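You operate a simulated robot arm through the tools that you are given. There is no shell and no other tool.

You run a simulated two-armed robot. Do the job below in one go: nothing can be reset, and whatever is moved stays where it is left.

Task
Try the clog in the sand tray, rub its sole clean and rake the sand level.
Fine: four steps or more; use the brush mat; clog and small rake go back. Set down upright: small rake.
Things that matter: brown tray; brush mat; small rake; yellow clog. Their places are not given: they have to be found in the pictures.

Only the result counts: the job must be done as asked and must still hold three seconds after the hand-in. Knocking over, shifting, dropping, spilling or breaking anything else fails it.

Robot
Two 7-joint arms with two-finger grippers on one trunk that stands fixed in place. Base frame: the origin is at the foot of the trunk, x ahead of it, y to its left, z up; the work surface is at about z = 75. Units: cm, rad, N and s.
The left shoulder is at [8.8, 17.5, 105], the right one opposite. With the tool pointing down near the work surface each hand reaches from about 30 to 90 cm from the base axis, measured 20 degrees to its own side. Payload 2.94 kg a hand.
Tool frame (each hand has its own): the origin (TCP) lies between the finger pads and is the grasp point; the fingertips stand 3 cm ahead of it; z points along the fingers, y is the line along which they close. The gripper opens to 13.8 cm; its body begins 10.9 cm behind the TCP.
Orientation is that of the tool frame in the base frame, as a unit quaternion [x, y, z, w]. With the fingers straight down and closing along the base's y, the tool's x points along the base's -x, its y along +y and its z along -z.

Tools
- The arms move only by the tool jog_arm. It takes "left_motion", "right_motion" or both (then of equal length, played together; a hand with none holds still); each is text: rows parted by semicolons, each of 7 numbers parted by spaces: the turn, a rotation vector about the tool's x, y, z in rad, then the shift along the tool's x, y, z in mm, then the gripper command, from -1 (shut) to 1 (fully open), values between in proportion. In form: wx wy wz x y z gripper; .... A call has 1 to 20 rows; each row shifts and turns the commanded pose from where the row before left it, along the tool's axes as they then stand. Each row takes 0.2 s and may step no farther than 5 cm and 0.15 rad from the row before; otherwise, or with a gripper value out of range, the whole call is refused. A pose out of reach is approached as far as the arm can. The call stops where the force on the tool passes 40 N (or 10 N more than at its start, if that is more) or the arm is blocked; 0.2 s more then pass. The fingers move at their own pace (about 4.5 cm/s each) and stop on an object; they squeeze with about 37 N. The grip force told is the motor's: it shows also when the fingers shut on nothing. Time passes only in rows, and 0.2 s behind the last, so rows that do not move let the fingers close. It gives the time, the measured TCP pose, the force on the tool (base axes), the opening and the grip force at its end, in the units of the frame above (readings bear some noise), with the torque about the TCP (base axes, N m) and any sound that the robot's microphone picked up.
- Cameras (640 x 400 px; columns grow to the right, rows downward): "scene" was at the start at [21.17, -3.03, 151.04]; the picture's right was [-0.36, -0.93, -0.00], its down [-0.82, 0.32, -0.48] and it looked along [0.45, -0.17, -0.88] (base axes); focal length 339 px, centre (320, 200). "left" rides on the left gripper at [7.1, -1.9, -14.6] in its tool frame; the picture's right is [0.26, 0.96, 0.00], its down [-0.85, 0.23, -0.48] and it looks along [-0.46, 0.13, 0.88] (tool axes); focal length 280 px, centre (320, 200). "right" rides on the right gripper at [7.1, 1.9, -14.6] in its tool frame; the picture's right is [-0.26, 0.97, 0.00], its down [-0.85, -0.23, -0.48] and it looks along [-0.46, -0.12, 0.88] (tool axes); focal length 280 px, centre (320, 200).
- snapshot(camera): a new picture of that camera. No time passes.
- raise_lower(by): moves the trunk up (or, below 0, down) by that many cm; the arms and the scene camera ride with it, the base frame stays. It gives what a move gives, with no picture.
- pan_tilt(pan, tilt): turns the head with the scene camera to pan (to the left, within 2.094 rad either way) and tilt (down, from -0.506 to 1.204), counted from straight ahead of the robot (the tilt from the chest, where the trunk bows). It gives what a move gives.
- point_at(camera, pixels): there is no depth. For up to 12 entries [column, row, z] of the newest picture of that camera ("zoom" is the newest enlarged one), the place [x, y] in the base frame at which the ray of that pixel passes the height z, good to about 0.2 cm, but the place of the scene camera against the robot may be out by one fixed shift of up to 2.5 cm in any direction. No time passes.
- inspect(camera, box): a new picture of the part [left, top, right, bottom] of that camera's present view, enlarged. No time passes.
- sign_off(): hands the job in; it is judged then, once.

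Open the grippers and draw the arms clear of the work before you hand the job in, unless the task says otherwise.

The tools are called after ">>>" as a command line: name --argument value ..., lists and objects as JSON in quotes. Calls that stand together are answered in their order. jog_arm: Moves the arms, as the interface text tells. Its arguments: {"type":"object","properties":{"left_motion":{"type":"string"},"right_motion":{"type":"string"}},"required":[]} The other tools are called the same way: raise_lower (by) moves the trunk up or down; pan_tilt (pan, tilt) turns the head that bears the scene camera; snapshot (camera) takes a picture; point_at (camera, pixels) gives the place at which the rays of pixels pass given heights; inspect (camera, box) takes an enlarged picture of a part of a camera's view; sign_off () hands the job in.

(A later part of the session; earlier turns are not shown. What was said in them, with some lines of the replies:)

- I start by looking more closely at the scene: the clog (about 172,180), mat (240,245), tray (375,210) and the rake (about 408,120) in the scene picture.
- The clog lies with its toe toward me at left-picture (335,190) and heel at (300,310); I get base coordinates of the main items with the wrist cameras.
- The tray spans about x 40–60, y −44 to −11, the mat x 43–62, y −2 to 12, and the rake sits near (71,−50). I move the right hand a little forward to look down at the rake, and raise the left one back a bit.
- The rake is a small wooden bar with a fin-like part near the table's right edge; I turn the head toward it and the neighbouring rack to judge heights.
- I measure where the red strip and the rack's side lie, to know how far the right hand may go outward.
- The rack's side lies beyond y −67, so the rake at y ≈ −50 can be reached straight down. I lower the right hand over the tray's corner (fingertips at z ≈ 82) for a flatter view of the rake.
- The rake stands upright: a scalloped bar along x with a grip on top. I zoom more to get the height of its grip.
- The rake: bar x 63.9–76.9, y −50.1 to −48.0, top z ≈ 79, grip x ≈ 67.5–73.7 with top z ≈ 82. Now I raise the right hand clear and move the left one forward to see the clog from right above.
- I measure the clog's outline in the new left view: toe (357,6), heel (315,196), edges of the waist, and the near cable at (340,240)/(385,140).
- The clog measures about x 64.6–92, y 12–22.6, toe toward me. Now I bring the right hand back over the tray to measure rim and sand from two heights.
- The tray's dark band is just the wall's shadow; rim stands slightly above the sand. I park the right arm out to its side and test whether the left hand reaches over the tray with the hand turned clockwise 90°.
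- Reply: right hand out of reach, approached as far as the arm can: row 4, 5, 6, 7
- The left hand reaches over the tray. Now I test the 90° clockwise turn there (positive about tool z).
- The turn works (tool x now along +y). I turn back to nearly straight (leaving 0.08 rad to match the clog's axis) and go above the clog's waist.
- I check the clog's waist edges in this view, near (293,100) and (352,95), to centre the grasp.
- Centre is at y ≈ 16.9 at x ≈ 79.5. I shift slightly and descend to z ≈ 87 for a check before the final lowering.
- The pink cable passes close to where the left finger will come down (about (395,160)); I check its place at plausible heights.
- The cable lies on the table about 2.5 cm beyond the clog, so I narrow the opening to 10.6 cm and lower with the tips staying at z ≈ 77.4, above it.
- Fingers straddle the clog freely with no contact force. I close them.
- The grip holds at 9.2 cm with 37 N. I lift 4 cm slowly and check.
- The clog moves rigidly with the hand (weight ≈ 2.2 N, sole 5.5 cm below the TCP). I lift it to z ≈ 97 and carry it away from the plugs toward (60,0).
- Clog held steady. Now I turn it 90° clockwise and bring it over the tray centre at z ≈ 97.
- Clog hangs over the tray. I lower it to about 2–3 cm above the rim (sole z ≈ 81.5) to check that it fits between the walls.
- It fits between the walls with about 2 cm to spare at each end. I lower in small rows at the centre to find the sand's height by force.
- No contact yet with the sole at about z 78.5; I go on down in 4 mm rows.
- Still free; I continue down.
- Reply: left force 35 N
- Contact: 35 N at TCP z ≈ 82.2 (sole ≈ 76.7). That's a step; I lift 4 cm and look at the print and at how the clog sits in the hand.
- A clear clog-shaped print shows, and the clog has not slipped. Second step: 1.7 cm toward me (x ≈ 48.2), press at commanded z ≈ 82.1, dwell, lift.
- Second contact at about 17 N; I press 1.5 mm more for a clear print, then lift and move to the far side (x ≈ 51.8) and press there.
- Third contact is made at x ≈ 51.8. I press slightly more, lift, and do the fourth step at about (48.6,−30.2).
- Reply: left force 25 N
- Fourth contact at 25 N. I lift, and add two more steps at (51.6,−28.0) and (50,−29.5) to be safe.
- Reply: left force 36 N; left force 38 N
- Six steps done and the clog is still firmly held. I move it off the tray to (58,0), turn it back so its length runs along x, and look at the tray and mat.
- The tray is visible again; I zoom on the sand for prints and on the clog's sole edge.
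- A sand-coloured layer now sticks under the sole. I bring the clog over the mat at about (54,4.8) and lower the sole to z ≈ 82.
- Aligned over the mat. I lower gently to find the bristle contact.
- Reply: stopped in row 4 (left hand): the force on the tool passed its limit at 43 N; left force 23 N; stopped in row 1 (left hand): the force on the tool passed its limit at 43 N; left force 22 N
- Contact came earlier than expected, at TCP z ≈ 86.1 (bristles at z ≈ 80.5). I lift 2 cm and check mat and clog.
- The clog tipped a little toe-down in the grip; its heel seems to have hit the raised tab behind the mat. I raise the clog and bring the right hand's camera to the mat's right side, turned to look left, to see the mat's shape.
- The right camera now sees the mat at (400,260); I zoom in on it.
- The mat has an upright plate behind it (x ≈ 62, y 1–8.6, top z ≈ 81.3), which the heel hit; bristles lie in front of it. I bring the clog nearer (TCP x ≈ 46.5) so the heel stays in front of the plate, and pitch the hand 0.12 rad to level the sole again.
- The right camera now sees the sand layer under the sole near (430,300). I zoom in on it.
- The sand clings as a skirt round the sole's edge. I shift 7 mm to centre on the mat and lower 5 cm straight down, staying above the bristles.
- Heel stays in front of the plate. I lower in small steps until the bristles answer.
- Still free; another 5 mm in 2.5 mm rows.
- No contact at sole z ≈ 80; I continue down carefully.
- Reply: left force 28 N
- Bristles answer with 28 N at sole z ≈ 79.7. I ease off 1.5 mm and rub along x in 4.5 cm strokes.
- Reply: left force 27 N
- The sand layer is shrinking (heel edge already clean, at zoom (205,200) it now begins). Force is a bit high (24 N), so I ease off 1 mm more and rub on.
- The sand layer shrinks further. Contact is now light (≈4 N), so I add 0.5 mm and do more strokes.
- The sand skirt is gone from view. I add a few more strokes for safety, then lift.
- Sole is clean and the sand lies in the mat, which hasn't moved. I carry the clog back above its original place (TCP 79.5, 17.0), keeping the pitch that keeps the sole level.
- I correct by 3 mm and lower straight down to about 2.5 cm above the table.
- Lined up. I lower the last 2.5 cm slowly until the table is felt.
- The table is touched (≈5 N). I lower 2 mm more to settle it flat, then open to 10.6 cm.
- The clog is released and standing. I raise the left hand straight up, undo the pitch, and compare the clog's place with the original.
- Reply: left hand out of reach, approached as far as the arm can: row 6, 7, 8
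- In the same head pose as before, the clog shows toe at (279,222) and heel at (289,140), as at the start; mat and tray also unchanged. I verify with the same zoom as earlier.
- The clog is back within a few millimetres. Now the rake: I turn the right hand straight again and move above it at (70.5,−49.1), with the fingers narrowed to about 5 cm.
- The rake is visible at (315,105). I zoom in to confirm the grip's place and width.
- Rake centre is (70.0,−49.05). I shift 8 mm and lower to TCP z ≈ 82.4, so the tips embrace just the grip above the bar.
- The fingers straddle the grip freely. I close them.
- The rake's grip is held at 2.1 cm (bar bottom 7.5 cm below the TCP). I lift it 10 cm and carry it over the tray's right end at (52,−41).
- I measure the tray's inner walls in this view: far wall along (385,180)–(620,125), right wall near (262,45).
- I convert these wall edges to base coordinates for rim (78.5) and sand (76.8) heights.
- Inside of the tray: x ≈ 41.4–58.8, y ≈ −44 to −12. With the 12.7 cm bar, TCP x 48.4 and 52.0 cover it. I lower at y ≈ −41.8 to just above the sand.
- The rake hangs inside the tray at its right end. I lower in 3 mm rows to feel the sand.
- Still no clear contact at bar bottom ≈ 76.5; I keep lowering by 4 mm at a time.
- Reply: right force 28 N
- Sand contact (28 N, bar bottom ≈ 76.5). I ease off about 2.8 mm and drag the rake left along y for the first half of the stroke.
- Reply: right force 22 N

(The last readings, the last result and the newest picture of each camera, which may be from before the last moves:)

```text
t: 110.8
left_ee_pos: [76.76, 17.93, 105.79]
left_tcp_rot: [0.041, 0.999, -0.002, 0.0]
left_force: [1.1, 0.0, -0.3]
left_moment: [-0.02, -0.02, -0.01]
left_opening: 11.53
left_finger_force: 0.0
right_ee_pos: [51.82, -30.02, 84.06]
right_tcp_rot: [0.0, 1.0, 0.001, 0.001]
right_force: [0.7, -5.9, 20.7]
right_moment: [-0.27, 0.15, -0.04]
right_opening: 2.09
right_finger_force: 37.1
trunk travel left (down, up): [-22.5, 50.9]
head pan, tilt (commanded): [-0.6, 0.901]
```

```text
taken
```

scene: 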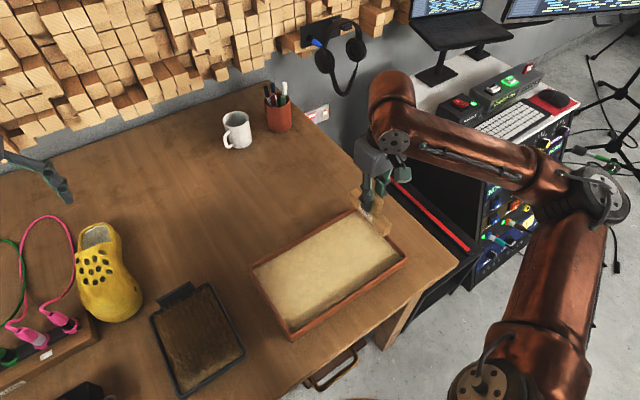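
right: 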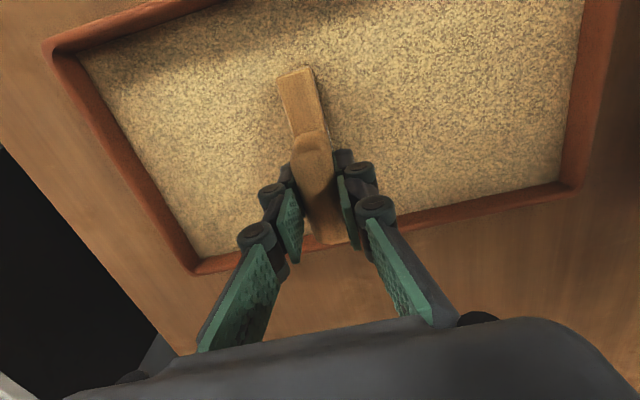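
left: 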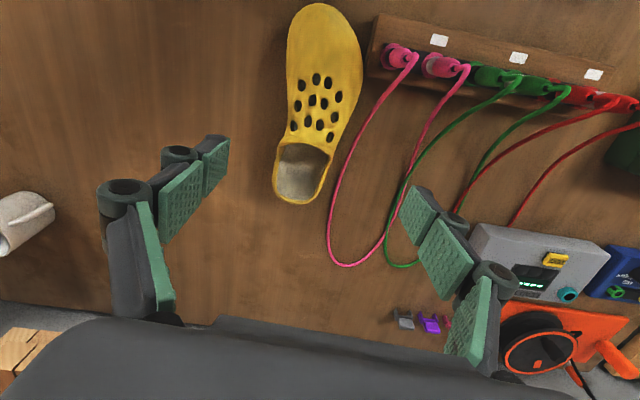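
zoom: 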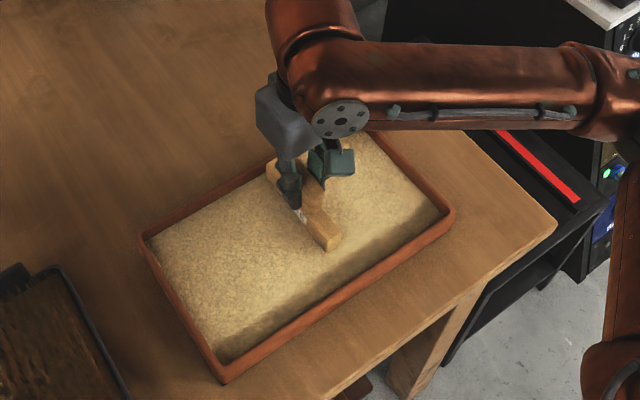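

Dragging works (≈6 N drag, tray unmoved). I ease 1 mm and finish the stroke to y ≈ −14.

>>> jog_arm --right_motion "0 0 0 0 0 -1 -1; 0 0 0 0 15 0 -1; 0 0 0 0 15 0 -1; 0 0 0 0 15 0 -1; 0 0 0 0 15 0 -1; 0 0 0 0 15 0 -1; 0 0 0 0 15 0 -1; 0 0 0 0 15 0 -1; 0 0 0 0 15 0 -1; 0 0 0 0 15 0 -1; 0 0 0 0 15 0 -1; 0 0 0 0 8 0 -1; 0 0 0 0 0 0 -1"

>>> inspect --camera "scene" --box '[240, 150, 440, 350]'

>>> snapshot --camera "right"

```text
t: 113.6
left_ee_pos: [76.85, 17.97, 105.62]
left_tcp_rot: [0.041, 0.999, -0.003, 0.0]
left_force: [0.6, 1.3, -1.1]
left_moment: [-0.01, -0.01, 0.0]
left_opening: 11.52
left_finger_force: 0.0
right_ee_pos: [51.98, -14.24, 84.0]
right_tcp_rot: [0.0, 1.0, 0.0, -0.001]
right_force: [0.9, -0.8, 0.3]
right_moment: [-0.05, 0.06, -0.03]
right_opening: 2.1
right_finger_force: 36.8
trunk travel left (down, up): [-22.5, 50.9]
head pan, tilt (commanded): [-0.6, 0.901]
```

```text
2.00 times, centred on (340, 250) of scene
```

zoom: 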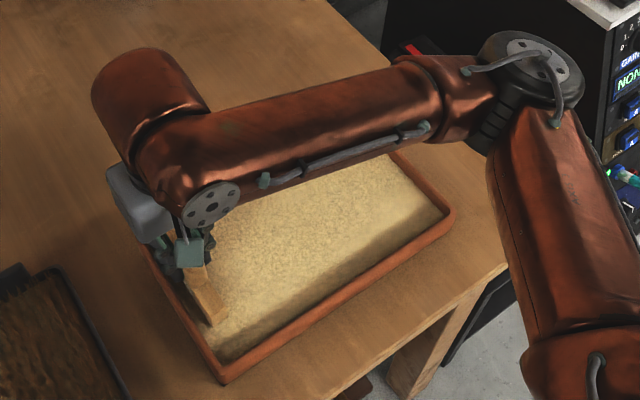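

```text
taken
```

right: 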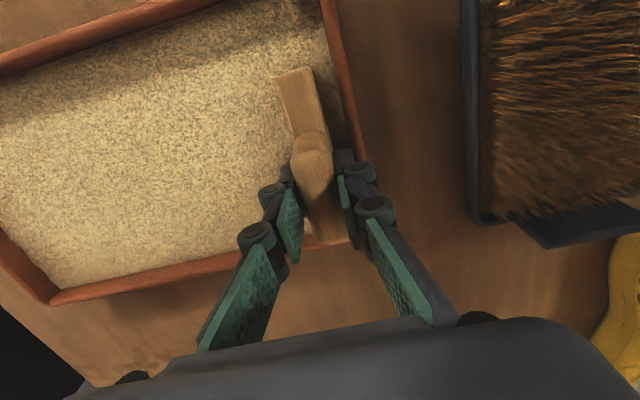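

First stroke complete; contact got light at this end. I shift 3.6 cm toward me (TCP x ≈ 48.4), press 1.2 mm more and check force.

>>> jog_arm --right_motion "0 0 0 18 0 0 -1; 0 0 0 18 0 0 -1; 0 0 0 0 0 1.2 -1; 0 0 0 0 0 0 -1"

```text
t: 114.6
left_ee_pos: [76.72, 17.9, 105.81]
left_tcp_rot: [0.041, 0.999, -0.003, -0.001]
left_force: [0.1, 0.5, 0.3]
left_moment: [0.02, 0.0, -0.03]
left_opening: 11.53
left_finger_force: 0.1
right_ee_pos: [48.41, -14.34, 84.01]
right_tcp_rot: [0.001, 1.0, 0.0, 0.001]
right_force: [0.0, -1.4, 12.4]
right_moment: [0.07, 0.6, 0.02]
right_opening: 2.1
right_finger_force: 36.5
trunk travel left (down, up): [-22.5, 50.9]
head pan, tilt (commanded): [-0.6, 0.901]
```

12 N contact. I drag the near-side stroke back to the right end (y ≈ −41.8).

>>> jog_arm --right_motion "0 0 0 0 -10 0 -1; 0 0 0 0 -15 0 -1; 0 0 0 0 -15 0 -1; 0 0 0 0 -15 0 -1; 0 0 0 0 -15 0 -1; 0 0 0 0 -15 0 -1; 0 0 0 0 -15 0 -1; 0 0 0 0 -15 0 -1; 0 0 0 0 -15 0 -1; 0 0 0 0 -15 0 -1; 0 0 0 0 -15 0 -1; 0 0 0 0 -15 0 -1; 0 0 0 0 -15 0 -1; 0 0 0 0 -15 0 -1; 0 0 0 0 -15 0 -1; 0 0 0 0 -15 0 -1; 0 0 0 0 -15 0 -1; 0 0 0 0 -15 0 -1; 0 0 0 0 -10 0 -1; 0 0 0 0 0 0 -1"

>>> inspect --camera "scene" --box '[240, 150, 440, 350]'

>>> snapshot --camera "right"

```text
t: 118.8
left_ee_pos: [76.84, 17.88, 105.82]
left_tcp_rot: [0.04, 0.999, -0.003, 0.001]
left_force: [0.4, 0.8, 0.5]
left_moment: [0.03, -0.01, 0.01]
left_opening: 11.53
left_finger_force: 0.1
right_ee_pos: [48.36, -41.82, 84.0]
right_tcp_rot: [-0.001, 1.0, -0.001, 0.0]
right_force: [0.9, 2.8, 8.1]
right_moment: [0.08, 0.08, 0.04]
right_opening: 2.1
right_finger_force: 37.2
trunk travel left (down, up): [-22.5, 50.9]
head pan, tilt (commanded): [-0.6, 0.901]
```

```text
2.00 times, centred on (340, 250) of scene
```

zoom: 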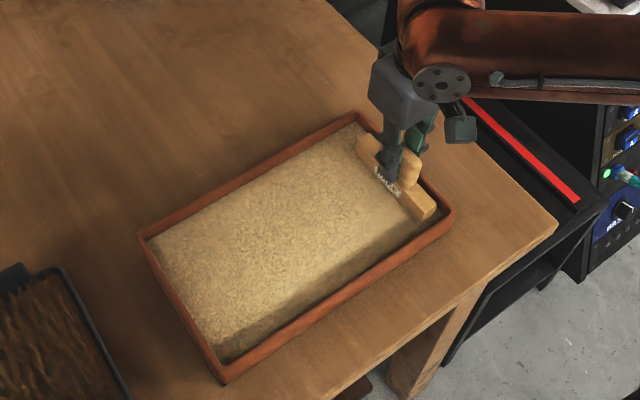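

```text
taken
```

right: 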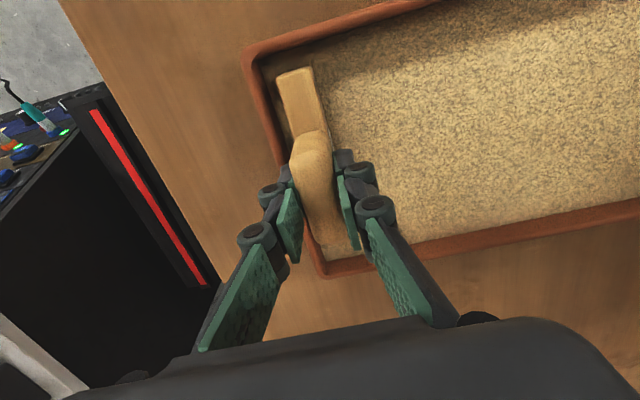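

Contact held at ≈ 9 N and the tray is unmoved. For full coverage I repeat: shift to x ≈ 52.0 and drag left again.

>>> jog_arm --right_motion "0 0 0 -18 0 0 -1; 0 0 0 -18 0 0 -1; 0 0 0 0 15 0 -1; 0 0 0 0 16 0 -1; 0 0 0 0 16 0 -1; 0 0 0 0 16 0 -1; 0 0 0 0 16 0 -1; 0 0 0 0 16 0 -1; 0 0 0 0 16 0 -1; 0 0 0 0 16 0 -1; 0 0 0 0 16 0 -1; 0 0 0 0 16 0 -1; 0 0 0 0 16 0 -1; 0 0 0 0 16 0 -1; 0 0 0 0 16 0 -1; 0 0 0 0 16 0 -1; 0 0 0 0 16 0 -1; 0 0 0 0 16 0 -1; 0 0 0 0 16 0 -1; 0 0 0 0 8 0 -1; 0 0 0 0 0 0 -1"

>>> inspect --camera "scene" --box '[240, 150, 440, 350]'

```text
refused: the rows must be a list of 1 to 20 entries
```

```text
2.00 times, centred on (340, 250) of scene
```

zoom: 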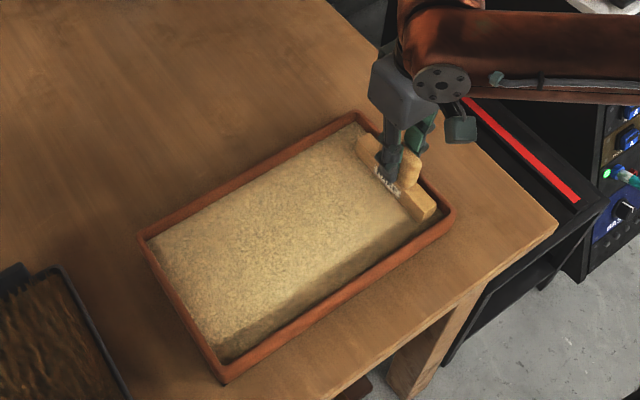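

That call had one row too many and was refused; I send it with 20 rows.

>>> jog_arm --right_motion "0 0 0 -18 0 0 -1; 0 0 0 -18 0 0 -1; 0 0 0 0 15 0 -1; 0 0 0 0 17 0 -1; 0 0 0 0 17 0 -1; 0 0 0 0 17 0 -1; 0 0 0 0 17 0 -1; 0 0 0 0 17 0 -1; 0 0 0 0 17 0 -1; 0 0 0 0 17 0 -1; 0 0 0 0 17 0 -1; 0 0 0 0 17 0 -1; 0 0 0 0 17 0 -1; 0 0 0 0 17 0 -1; 0 0 0 0 17 0 -1; 0 0 0 0 17 0 -1; 0 0 0 0 17 0 -1; 0 0 0 0 17 0 -1; 0 0 0 0 7 0 -1; 0 0 0 0 0 0 -1"

>>> inspect --camera "scene" --box '[240, 150, 440, 350]'

```text
t: 123.0
left_ee_pos: [76.92, 17.89, 105.57]
left_tcp_rot: [0.041, 0.999, -0.002, -0.001]
left_force: [-0.3, 0.0, -0.6]
left_moment: [0.01, -0.02, 0.0]
left_opening: 11.51
left_finger_force: 0.0
right_ee_pos: [51.8, -14.12, 83.99]
right_tcp_rot: [0.0, 1.0, -0.001, 0.0]
right_force: [0.3, -3.1, 8.8]
right_moment: [-0.12, 0.01, -0.02]
right_opening: 2.09
right_finger_force: 37.0
trunk travel left (down, up): [-22.5, 50.9]
head pan, tilt (commanded): [-0.6, 0.901]
```

```text
2.00 times, centred on (340, 250) of scene
```

zoom: 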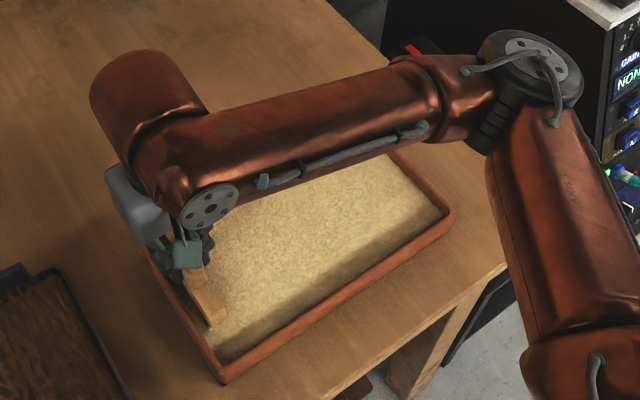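

Contact held at 9 N. One more return stroke along the near side (x ≈ 48.4).

>>> jog_arm --right_motion "0 0 0 17 0 0 -1; 0 0 0 17 0 0 -1; 0 0 0 0 -15 0 -1; 0 0 0 0 -17 0 -1; 0 0 0 0 -17 0 -1; 0 0 0 0 -17 0 -1; 0 0 0 0 -17 0 -1; 0 0 0 0 -17 0 -1; 0 0 0 0 -17 0 -1; 0 0 0 0 -17 0 -1; 0 0 0 0 -17 0 -1; 0 0 0 0 -17 0 -1; 0 0 0 0 -17 0 -1; 0 0 0 0 -17 0 -1; 0 0 0 0 -17 0 -1; 0 0 0 0 -17 0 -1; 0 0 0 0 -17 0 -1; 0 0 0 0 -17 0 -1; 0 0 0 0 -7 0 -1; 0 0 0 0 0 0 -1"

>>> jog_arm --right_motion "0 0 0 0 0 -10 -1; 0 0 0 0 0 -30 -1; 0 0 0 0 0 -40 -1; 0 0 0 0 0 0 -1; 0 0 0 0 0 0 -1"

>>> snapshot --camera "right"

>>> inspect --camera "scene" --box '[240, 150, 440, 350]'

```text
t: 127.2
left_ee_pos: [76.8, 17.76, 105.73]
left_tcp_rot: [0.041, 0.999, -0.003, 0.0]
left_force: [1.0, 0.2, -0.1]
left_moment: [0.0, -0.02, -0.01]
left_opening: 11.52
left_finger_force: 0.0
right_ee_pos: [48.46, -41.85, 84.07]
right_tcp_rot: [-0.001, 1.0, 0.0, -0.001]
right_force: [0.2, 2.0, 5.6]
right_moment: [0.12, -0.23, 0.11]
right_opening: 2.1
right_finger_force: 37.5
trunk travel left (down, up): [-22.5, 50.9]
head pan, tilt (commanded): [-0.6, 0.901]
```

```text
t: 128.4
left_ee_pos: [76.87, 17.77, 105.71]
left_tcp_rot: [0.041, 0.999, -0.002, 0.0]
left_force: [0.0, 0.3, -0.3]
left_moment: [-0.01, -0.01, 0.02]
left_opening: 11.53
left_finger_force: 0.0
right_ee_pos: [48.61, -41.91, 92.02]
right_tcp_rot: [0.0, 1.0, 0.0, -0.001]
right_force: [-0.7, 1.3, -0.5]
right_moment: [0.01, -0.02, -0.03]
right_opening: 2.09
right_finger_force: 37.9
trunk travel left (down, up): [-22.5, 50.9]
head pan, tilt (commanded): [-0.6, 0.901]
```

```text
taken
```

right: 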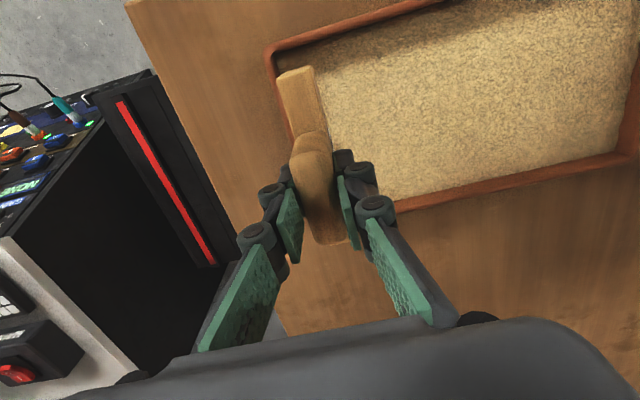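

```text
2.00 times, centred on (340, 250) of scene
```

zoom: 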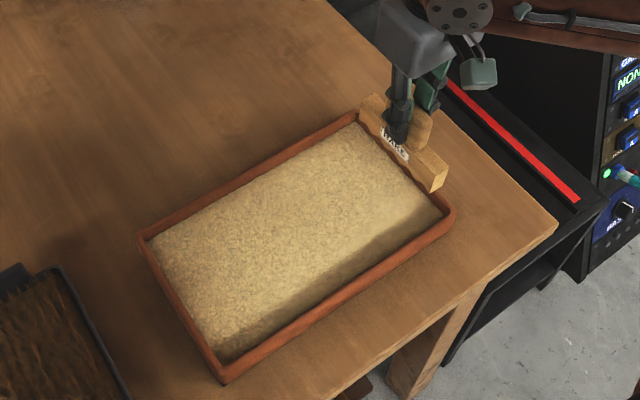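

The tray is unmoved and the rake still firmly held. Before putting it back I look closely at the sand for remaining marks.

>>> inspect --camera "scene" --box '[280, 205, 400, 340]'

>>> inspect --camera "right" --box '[330, 0, 640, 190]'

```text
2.96 times, centred on (340, 272) of scene
```

zoom: 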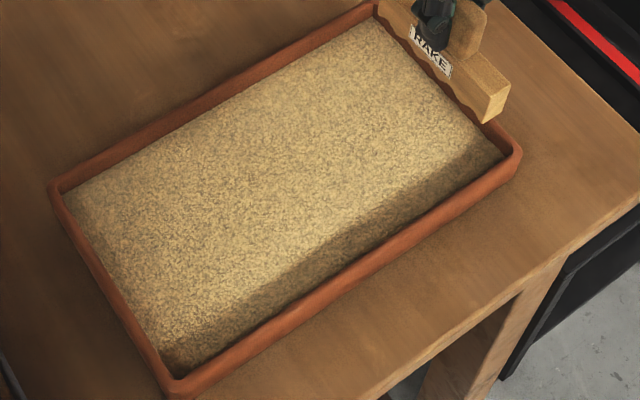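

```text
2.06 times, centred on (485, 95) of right
```

zoom: 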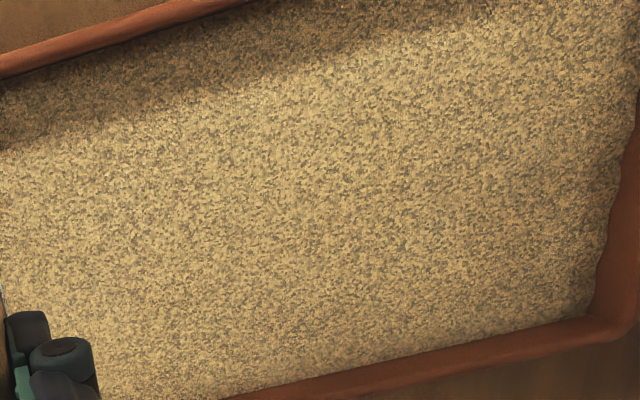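

The sand edge at the left wall looks a little wavy. I move the right hand (with the rake) up and back to get a full close view of the sand.

>>> jog_arm --right_motion "0 0 0 25 30 -20 -1; 0 0 0 25 35 -20 -1; 0 0 0 25 35 -20 -1; 0 0 0 25 35 -10 -1; 0 0 0 0 30 0 -1; 0 0 0 0 0 0 -1; 0 0 0 0 0 0 -1"

>>> snapshot --camera "right"

>>> inspect --camera "right" --box '[330, 0, 530, 125]'

>>> inspect --camera "right" --box '[130, 0, 330, 125]'

```text
t: 130.0
left_ee_pos: [76.83, 17.85, 105.62]
left_tcp_rot: [0.041, 0.999, -0.002, -0.001]
left_force: [0.8, -0.2, -0.3]
left_moment: [-0.01, 0.02, -0.01]
left_opening: 11.51
left_finger_force: 0.0
right_ee_pos: [38.97, -25.42, 99.32]
right_tcp_rot: [-0.001, 1.0, -0.001, -0.001]
right_force: [0.2, -0.6, -2.0]
right_moment: [-0.07, 0.02, 0.01]
right_opening: 2.15
right_finger_force: 36.9
right hand out of reach, approached as far as the arm can: row 5
trunk travel left (down, up): [-22.5, 50.9]
head pan, tilt (commanded): [-0.6, 0.901]
```

```text
taken
```

right: 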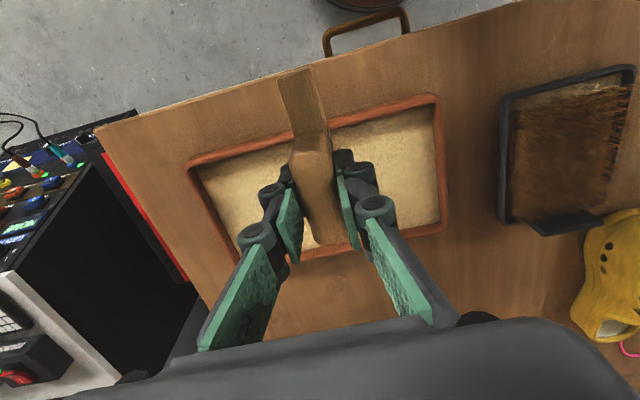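

```text
3.20 times, centred on (430, 62) of right
```

zoom: 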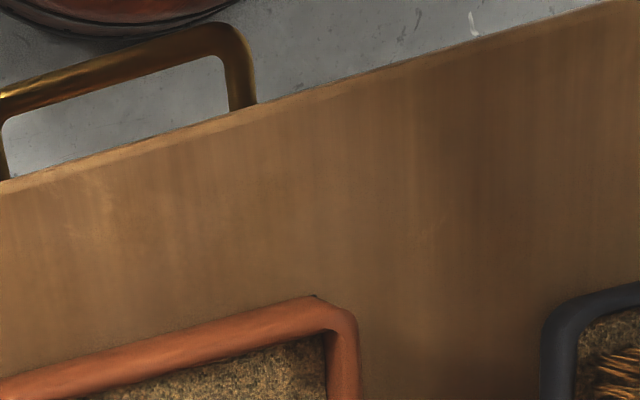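

```text
3.20 times, centred on (230, 62) of right
```

zoom: 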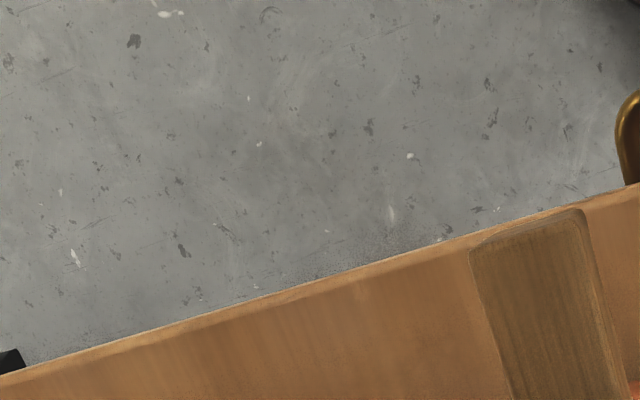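

I zoom in on the tray itself, left part first.

>>> inspect --camera "right" --box '[330, 95, 460, 250]'

>>> inspect --camera "right" --box '[180, 120, 310, 260]'

>>> pan_tilt --pan -0.6 --tilt 1.1

>>> inspect --camera "scene" --box '[240, 120, 440, 280]'

```text
2.58 times, centred on (395, 172) of right
```

zoom: 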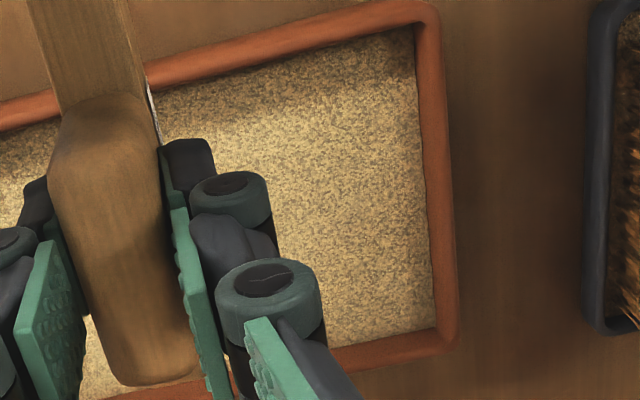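

```text
2.86 times, centred on (245, 190) of right
```

zoom: 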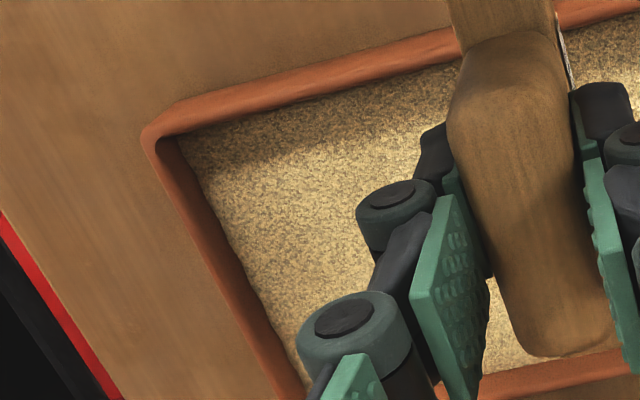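

```text
t: 130.7
left_ee_pos: [76.72, 17.91, 105.67]
left_tcp_rot: [0.04, 0.999, -0.002, 0.0]
left_force: [0.1, -0.2, -0.5]
left_moment: [-0.01, -0.02, -0.01]
left_opening: 11.49
left_finger_force: 0.1
right_ee_pos: [38.81, -25.45, 99.31]
right_tcp_rot: [0.0, 1.0, 0.0, -0.002]
right_force: [0.5, 0.3, -0.9]
right_moment: [-0.02, -0.05, -0.01]
right_opening: 2.08
right_finger_force: 37.0
trunk travel left (down, up): [-22.5, 50.9]
head pan, tilt (commanded): [-0.6, 1.1]
```

```text
2.50 times, centred on (340, 200) of scene
```

zoom: 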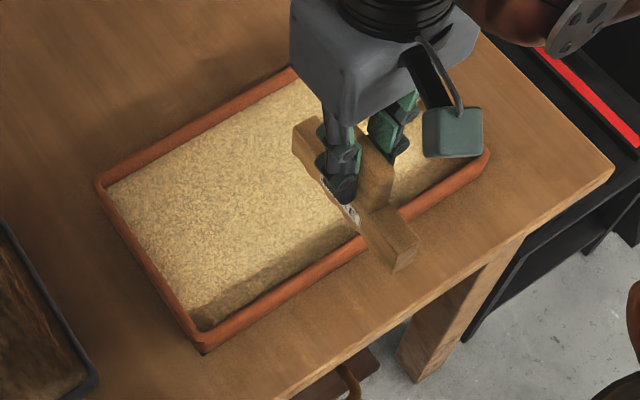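

The sand lies smooth and even across the tray. I carry the rake back above its place at (69.85,−49.05).

>>> jog_arm --right_motion "0 0 0 -34.4 -26.2 0 -1; 0 0 0 -34.4 -26.2 0 -1; 0 0 0 -34.4 -26.2 0 -1; 0 0 0 -34.4 -26.2 0 -1; 0 0 0 -34.4 -26.2 0 -1; 0 0 0 -34.4 -26.2 0 -1; 0 0 0 -34.4 -26.2 0 -1; 0 0 0 -34.4 -26.2 0 -1; 0 0 0 -34.4 -26.2 0 -1; 0 0 0 0 0 0 -1; 0 0 0 0 0 0 -1"

>>> snapshot --camera "right"

>>> pan_tilt --pan -0.6 --tilt 0.9

>>> inspect --camera "scene" --box '[240, 80, 440, 350]'

```text
t: 133.1
left_ee_pos: [77.18, 17.91, 105.77]
left_tcp_rot: [0.041, 0.999, -0.003, -0.002]
left_force: [-0.8, -0.2, 0.0]
left_moment: [0.01, -0.05, 0.02]
left_opening: 11.52
left_finger_force: 0.2
right_ee_pos: [70.16, -49.07, 99.06]
right_tcp_rot: [-0.002, 1.0, -0.001, -0.002]
right_force: [-0.1, 0.9, -0.6]
right_moment: [-0.06, -0.02, -0.01]
right_opening: 2.12
right_finger_force: 36.5
trunk travel left (down, up): [-22.5, 50.9]
head pan, tilt (commanded): [-0.6, 1.1]
```

```text
taken
```

right: 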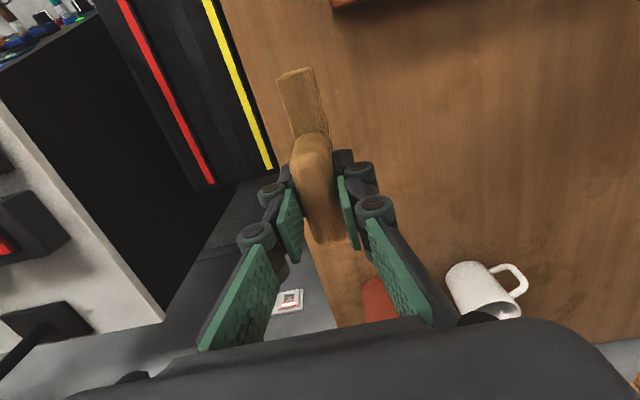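

```text
t: 133.9
left_ee_pos: [76.77, 17.91, 105.93]
left_tcp_rot: [0.041, 0.999, -0.002, 0.0]
left_force: [0.2, -0.4, -0.5]
left_moment: [-0.04, 0.07, 0.04]
left_opening: 11.5
left_finger_force: 0.0
right_ee_pos: [69.67, -49.1, 99.52]
right_tcp_rot: [0.0, 1.0, 0.0, 0.001]
right_force: [0.1, 0.0, -0.4]
right_moment: [0.03, 0.05, 0.01]
right_opening: 2.11
right_finger_force: 37.2
trunk travel left (down, up): [-22.5, 50.9]
head pan, tilt (commanded): [-0.6, 0.901]
```

```text
1.48 times, centred on (340, 215) of scene
```

zoom: 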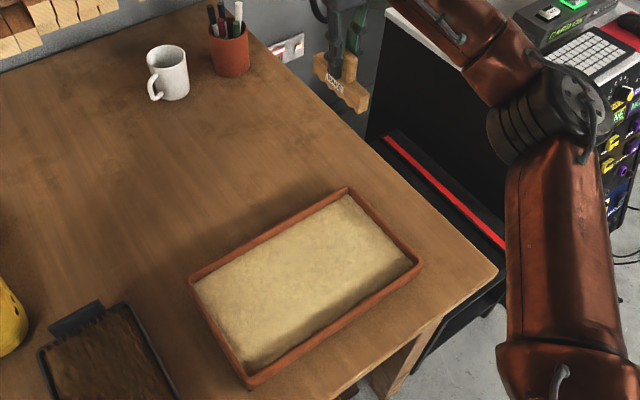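

The tray is now fully visible; I zoom in on the sand once more before setting the rake down.

>>> inspect --camera "scene" --box '[300, 195, 400, 270]'

>>> inspect --camera "scene" --box '[235, 240, 365, 340]'

```text
5.33 times, centred on (350, 232) of scene
```

zoom: 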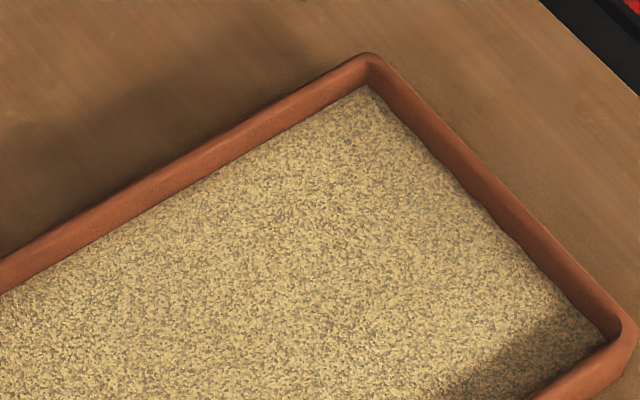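

```text
4.00 times, centred on (300, 290) of scene
```

zoom: 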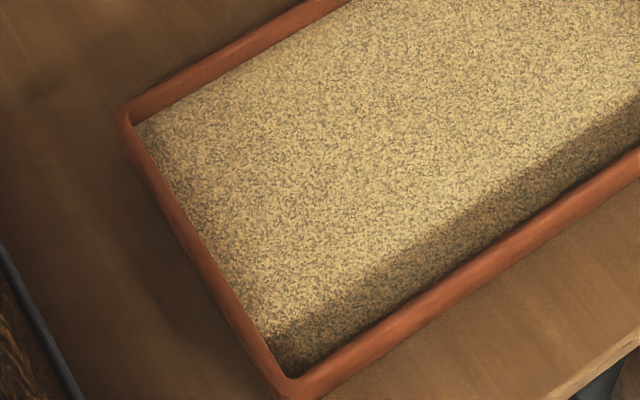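

Sand is even, no prints. I lower the rake toward its place, stopping about 1 cm above the table.

>>> jog_arm --right_motion "0 0 0 -1.5 0 40 -1; 0 0 0 0 0 40 -1; 0 0 0 0 0 40 -1; 0 0 0 0 0 30 -1; 0 0 0 0 0 8 -1; 0 0 0 0 0 0 -1; 0 0 0 0 0 0 -1"

>>> inspect --camera "scene" --box '[280, 80, 440, 240]'

>>> snapshot --camera "right"

```text
t: 135.5
left_ee_pos: [76.76, 17.93, 105.97]
left_tcp_rot: [0.041, 0.999, -0.001, 0.001]
left_force: [0.9, -0.4, 0.2]
left_moment: [-0.03, 0.07, -0.02]
left_opening: 11.5
left_finger_force: 0.1
right_ee_pos: [69.72, -49.03, 83.65]
right_tcp_rot: [0.0, 1.0, -0.001, 0.001]
right_force: [0.3, -0.2, -0.8]
right_moment: [0.01, 0.04, -0.01]
right_opening: 2.1
right_finger_force: 36.7
trunk travel left (down, up): [-22.5, 50.9]
head pan, tilt (commanded): [-0.6, 0.901]
```

```text
2.50 times, centred on (360, 160) of scene
```

zoom: 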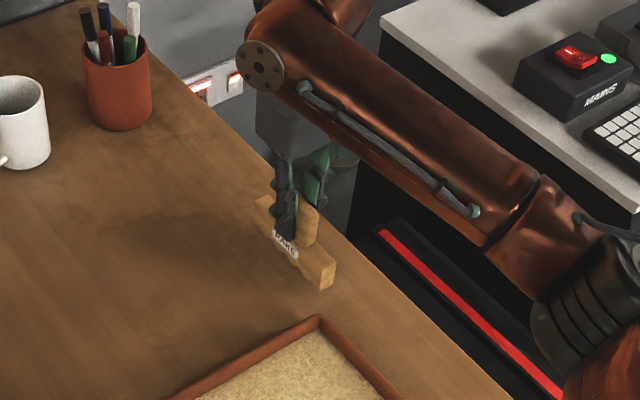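

```text
taken
```

right: 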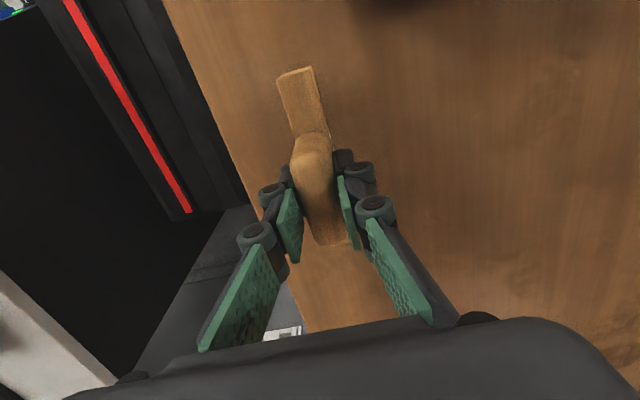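

Upright and in line, about 1.1 cm above the table. I lower in small rows until it touches.

>>> jog_arm --right_motion "0 0 0 -1 0 5 -1; 0 0 0 0 0 3 -1; 0 0 0 0 0 2 -1; 0 0 0 0 0 0 -1"

```text
t: 136.5
left_ee_pos: [76.7, 17.75, 105.81]
left_tcp_rot: [0.041, 0.999, -0.002, 0.0]
left_force: [-0.3, -0.3, -0.1]
left_moment: [0.01, 0.01, 0.0]
left_opening: 11.48
left_finger_force: 0.1
right_ee_pos: [69.9, -49.1, 82.39]
right_tcp_rot: [0.0, 1.0, -0.001, 0.0]
right_force: [0.5, -0.5, -0.2]
right_moment: [-0.01, -0.27, 0.03]
right_opening: 2.11
right_finger_force: 36.4
trunk travel left (down, up): [-22.5, 50.9]
head pan, tilt (commanded): [-0.6, 0.901]
```

Slight contact begins (moment −0.27). I lower 1.5 mm more to seat it.

>>> jog_arm --right_motion "0 0 0 0 0 1.5 -1; 0 0 0 0 0 0 -1"

```text
t: 137.1
left_ee_pos: [76.77, 17.83, 105.73]
left_tcp_rot: [0.042, 0.999, -0.003, 0.0]
left_force: [-0.1, 0.2, 0.5]
left_moment: [-0.01, -0.02, 0.0]
left_opening: 11.51
left_finger_force: 0.0
right_ee_pos: [70.02, -49.02, 82.36]
right_tcp_rot: [0.0, 1.0, -0.001, 0.001]
right_force: [-0.6, -1.6, 7.8]
right_moment: [-0.16, 0.5, 0.01]
right_opening: 2.12
right_finger_force: 37.5
trunk travel left (down, up): [-22.5, 50.9]
head pan, tilt (commanded): [-0.6, 0.901]
```

Seated with ≈ 8 N. I open the fingers to 5 cm to release it.

>>> jog_arm --right_motion "0 0 0 0 0 0 -0.6; 0 0 0 0 0 0 -0.4; 0 0 0 0 0 0 -0.275; 0 0 0 0 0 0 -0.275; 0 0 0 0 0 0 -0.275"

>>> snapshot --camera "right"

```text
t: 138.3
left_ee_pos: [76.85, 17.86, 105.7]
left_tcp_rot: [0.041, 0.999, -0.002, 0.0]
left_force: [-0.7, -0.1, 0.5]
left_moment: [-0.02, 0.0, -0.01]
left_opening: 11.56
left_finger_force: 0.0
right_ee_pos: [70.06, -49.18, 82.21]
right_tcp_rot: [0.001, 1.0, 0.0, 0.0]
right_force: [-1.0, 0.0, 0.0]
right_moment: [-0.01, 0.0, 0.01]
right_opening: 5.0
right_finger_force: 0.0
trunk travel left (down, up): [-22.5, 50.9]
head pan, tilt (commanded): [-0.6, 0.901]
```

```text
taken
```

right: 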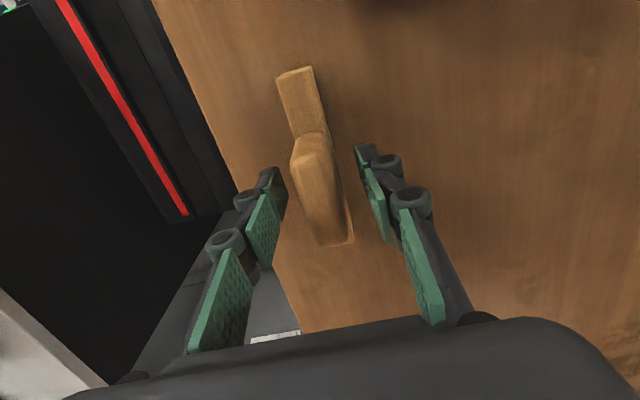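

The rake stands free and upright between the open fingers. I raise the right hand straight up and move it back clear, then check the whole scene.

>>> jog_arm --right_motion "0 0 0 0 0 -15 -0.275; 0 0 0 0 0 -35 -0.275; 0 0 0 0 0 -40 -0.275; 0 0 0 0 0 -40 -0.275; 0 0 0 0 0 -40 -0.275; 0 0 0 0 0 -20 0.3; 0 0 0 40 0 0 1; 0 0 0 40 0 0 1; 0 0 0 40 0 0 1; 0 0 0 40 0 0 1; 0 0 0 40 0 0 1; 0 0 0 0 0 0 1; 0 0 0 0 0 0 1" --left_motion "0 0 0 0 0 0 0.667; 0 0 0 30 0 0 0.667; 0 0 0 40 0 0 0.667; 0 0 0 40 0 0 0.667; 0 0 0 40 0 0 0.667; 0 0 0 40 0 0 1; 0 0 0 40 0 0 1; 0 0 0 0 0 0 1; 0 0 0 0 0 0 1; 0 0 0 0 0 0 1; 0 0 0 0 0 0 1; 0 0 0 0 0 0 1; 0 0 0 0 0 0 1"

>>> pan_tilt --pan -0.37 --tilt 1.072

>>> snapshot --camera "scene"

>>> snapshot --camera "right"

>>> snapshot --camera "left"

```text
t: 141.1
left_ee_pos: [53.77, 19.76, 105.71]
left_tcp_rot: [0.041, 0.999, -0.003, 0.0]
left_force: [-0.6, -0.6, 0.3]
left_moment: [-0.02, -0.03, 0.0]
left_opening: 13.79
left_finger_force: 0.3
right_ee_pos: [49.95, -48.99, 101.39]
right_tcp_rot: [0.001, 1.0, -0.001, 0.001]
right_force: [-0.2, -0.5, 1.0]
right_moment: [0.0, -0.02, 0.0]
right_opening: 13.8
right_finger_force: 0.1
trunk travel left (down, up): [-22.5, 50.9]
head pan, tilt (commanded): [-0.6, 0.901]
```

```text
t: 141.8
left_ee_pos: [53.77, 19.76, 105.62]
left_tcp_rot: [0.041, 0.999, -0.001, 0.0]
left_force: [0.3, 0.2, -0.1]
left_moment: [0.02, -0.01, 0.0]
left_opening: 13.8
left_finger_force: 0.1
right_ee_pos: [50.01, -48.84, 101.42]
right_tcp_rot: [0.001, 1.0, 0.0, 0.0]
right_force: [-0.8, -0.9, 1.0]
right_moment: [0.0, 0.01, 0.0]
right_opening: 13.79
right_finger_force: 0.0
trunk travel left (down, up): [-22.5, 50.9]
head pan, tilt (commanded): [-0.37, 1.072]
```

```text
taken
```

scene: 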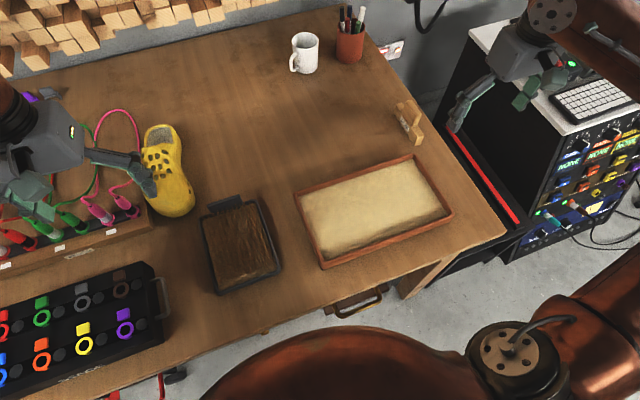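

```text
taken
```

right: 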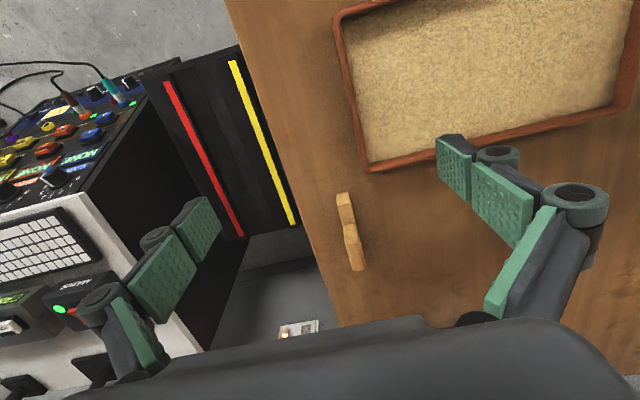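

```text
taken
```

left: 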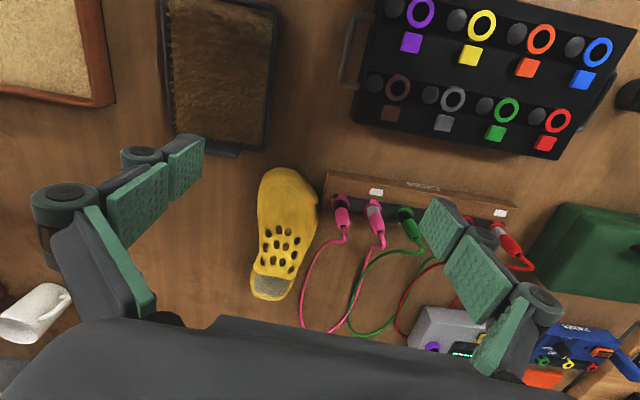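

Everything seems in place. I compare the clog, rake and tray with the first pictures using the same zooms.

>>> inspect --camera "scene" --box '[110, 110, 230, 230]'

>>> inspect --camera "scene" --box '[280, 80, 520, 280]'

>>> inspect --camera "scene" --box '[80, 100, 320, 300]'

>>> inspect --camera "right" --box '[300, 170, 420, 290]'

```text
3.33 times, centred on (170, 170) of scene
```

zoom: 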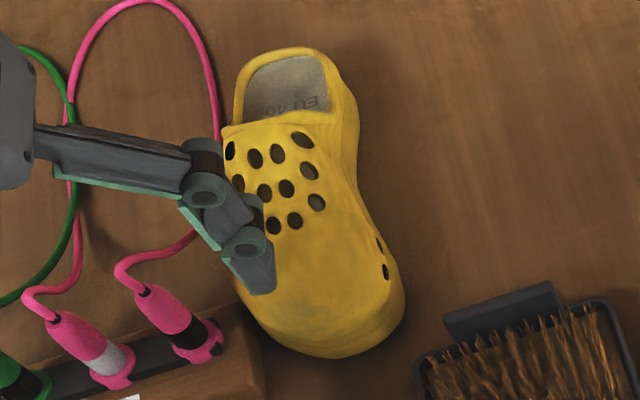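

```text
2.00 times, centred on (400, 180) of scene
```

zoom: 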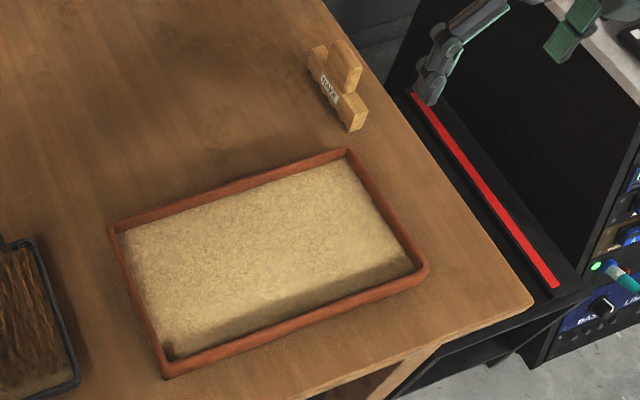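

```text
2.00 times, centred on (200, 200) of scene
```

zoom: 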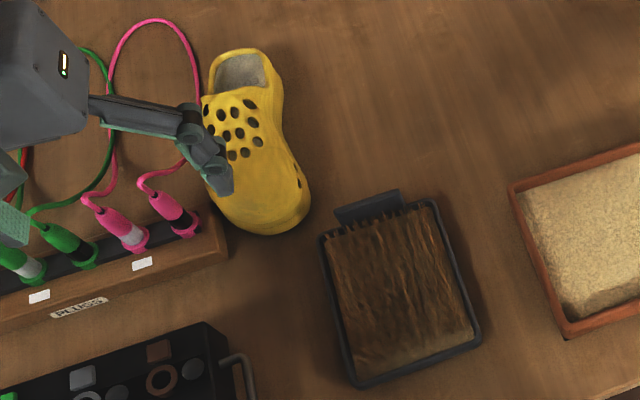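

```text
3.33 times, centred on (360, 230) of right
```

zoom: 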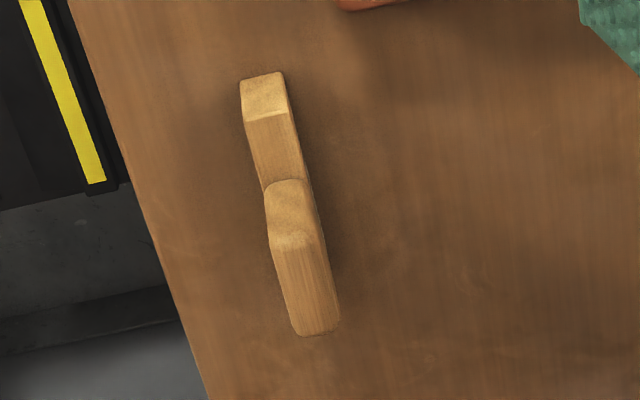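

Clog, rake, mat and tray all match the first pictures to within a few millimetres; the rake is upright, the sand even, the sole clean, and both open hands are over 20 cm above the work. I draw the hands a little further back and then hand in.

>>> jog_arm --left_motion "0 0 0 30 0 0 1; 0 0 0 30 0 0 1; 0 0 0 0 0 0 1; 0 0 0 0 0 0 1; 0 0 0 0 0 0 1" --right_motion "0 0 0 20 -10 0 1; 0 0 0 20 -10 0 1; 0 0 0 0 0 0 1; 0 0 0 0 0 0 1; 0 0 0 0 0 0 1"

>>> snapshot --camera "scene"

```text
t: 143.0
left_ee_pos: [48.03, 20.29, 105.71]
left_tcp_rot: [0.041, 0.999, -0.002, 0.0]
left_force: [0.3, 0.3, 0.9]
left_moment: [0.01, -0.02, 0.0]
left_opening: 13.79
left_finger_force: 0.1
right_ee_pos: [45.97, -51.01, 101.39]
right_tcp_rot: [0.0, 1.0, 0.0, 0.001]
right_force: [0.0, 0.0, 0.0]
right_moment: [0.03, 0.0, -0.04]
right_opening: 13.8
right_finger_force: 0.0
trunk travel left (down, up): [-22.5, 50.9]
head pan, tilt (commanded): [-0.37, 1.072]
```

```text
taken
```

scene: 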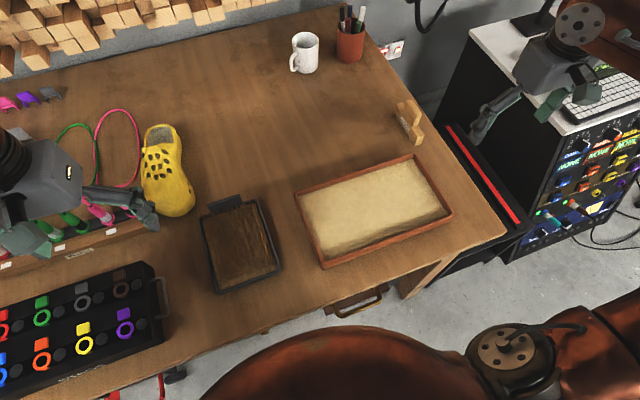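

The final picture shows the clog at (168,170), the rake upright at (409,120), and the tray and mat in their places, with both hands clear. I hand the job in.

>>> sign_off

```text
The job is handed in.
```

The job is done and handed in.

- **Clog:** I pressed it into the sand six times at different spots, then rubbed its sole on the brush mat until no sand showed from the side and above. I did not look at the sole from below. It is back in its place to within a few millimetres.
- **Sand:** I raked it with two full strokes along each side of the tray. No prints show. A strip about 1 cm wide along the left and right walls was out of the rake's reach.
- **Rake:** It stands upright where it was.
- **Everything else:** The tray and mat have not moved. Early on, the clog's heel pressed on the mat's rear plate at about 43 N. The mat did not shift, but the clog tipped slightly in the grip, which I corrected before rubbing.

Both hands are open and clear of the work.
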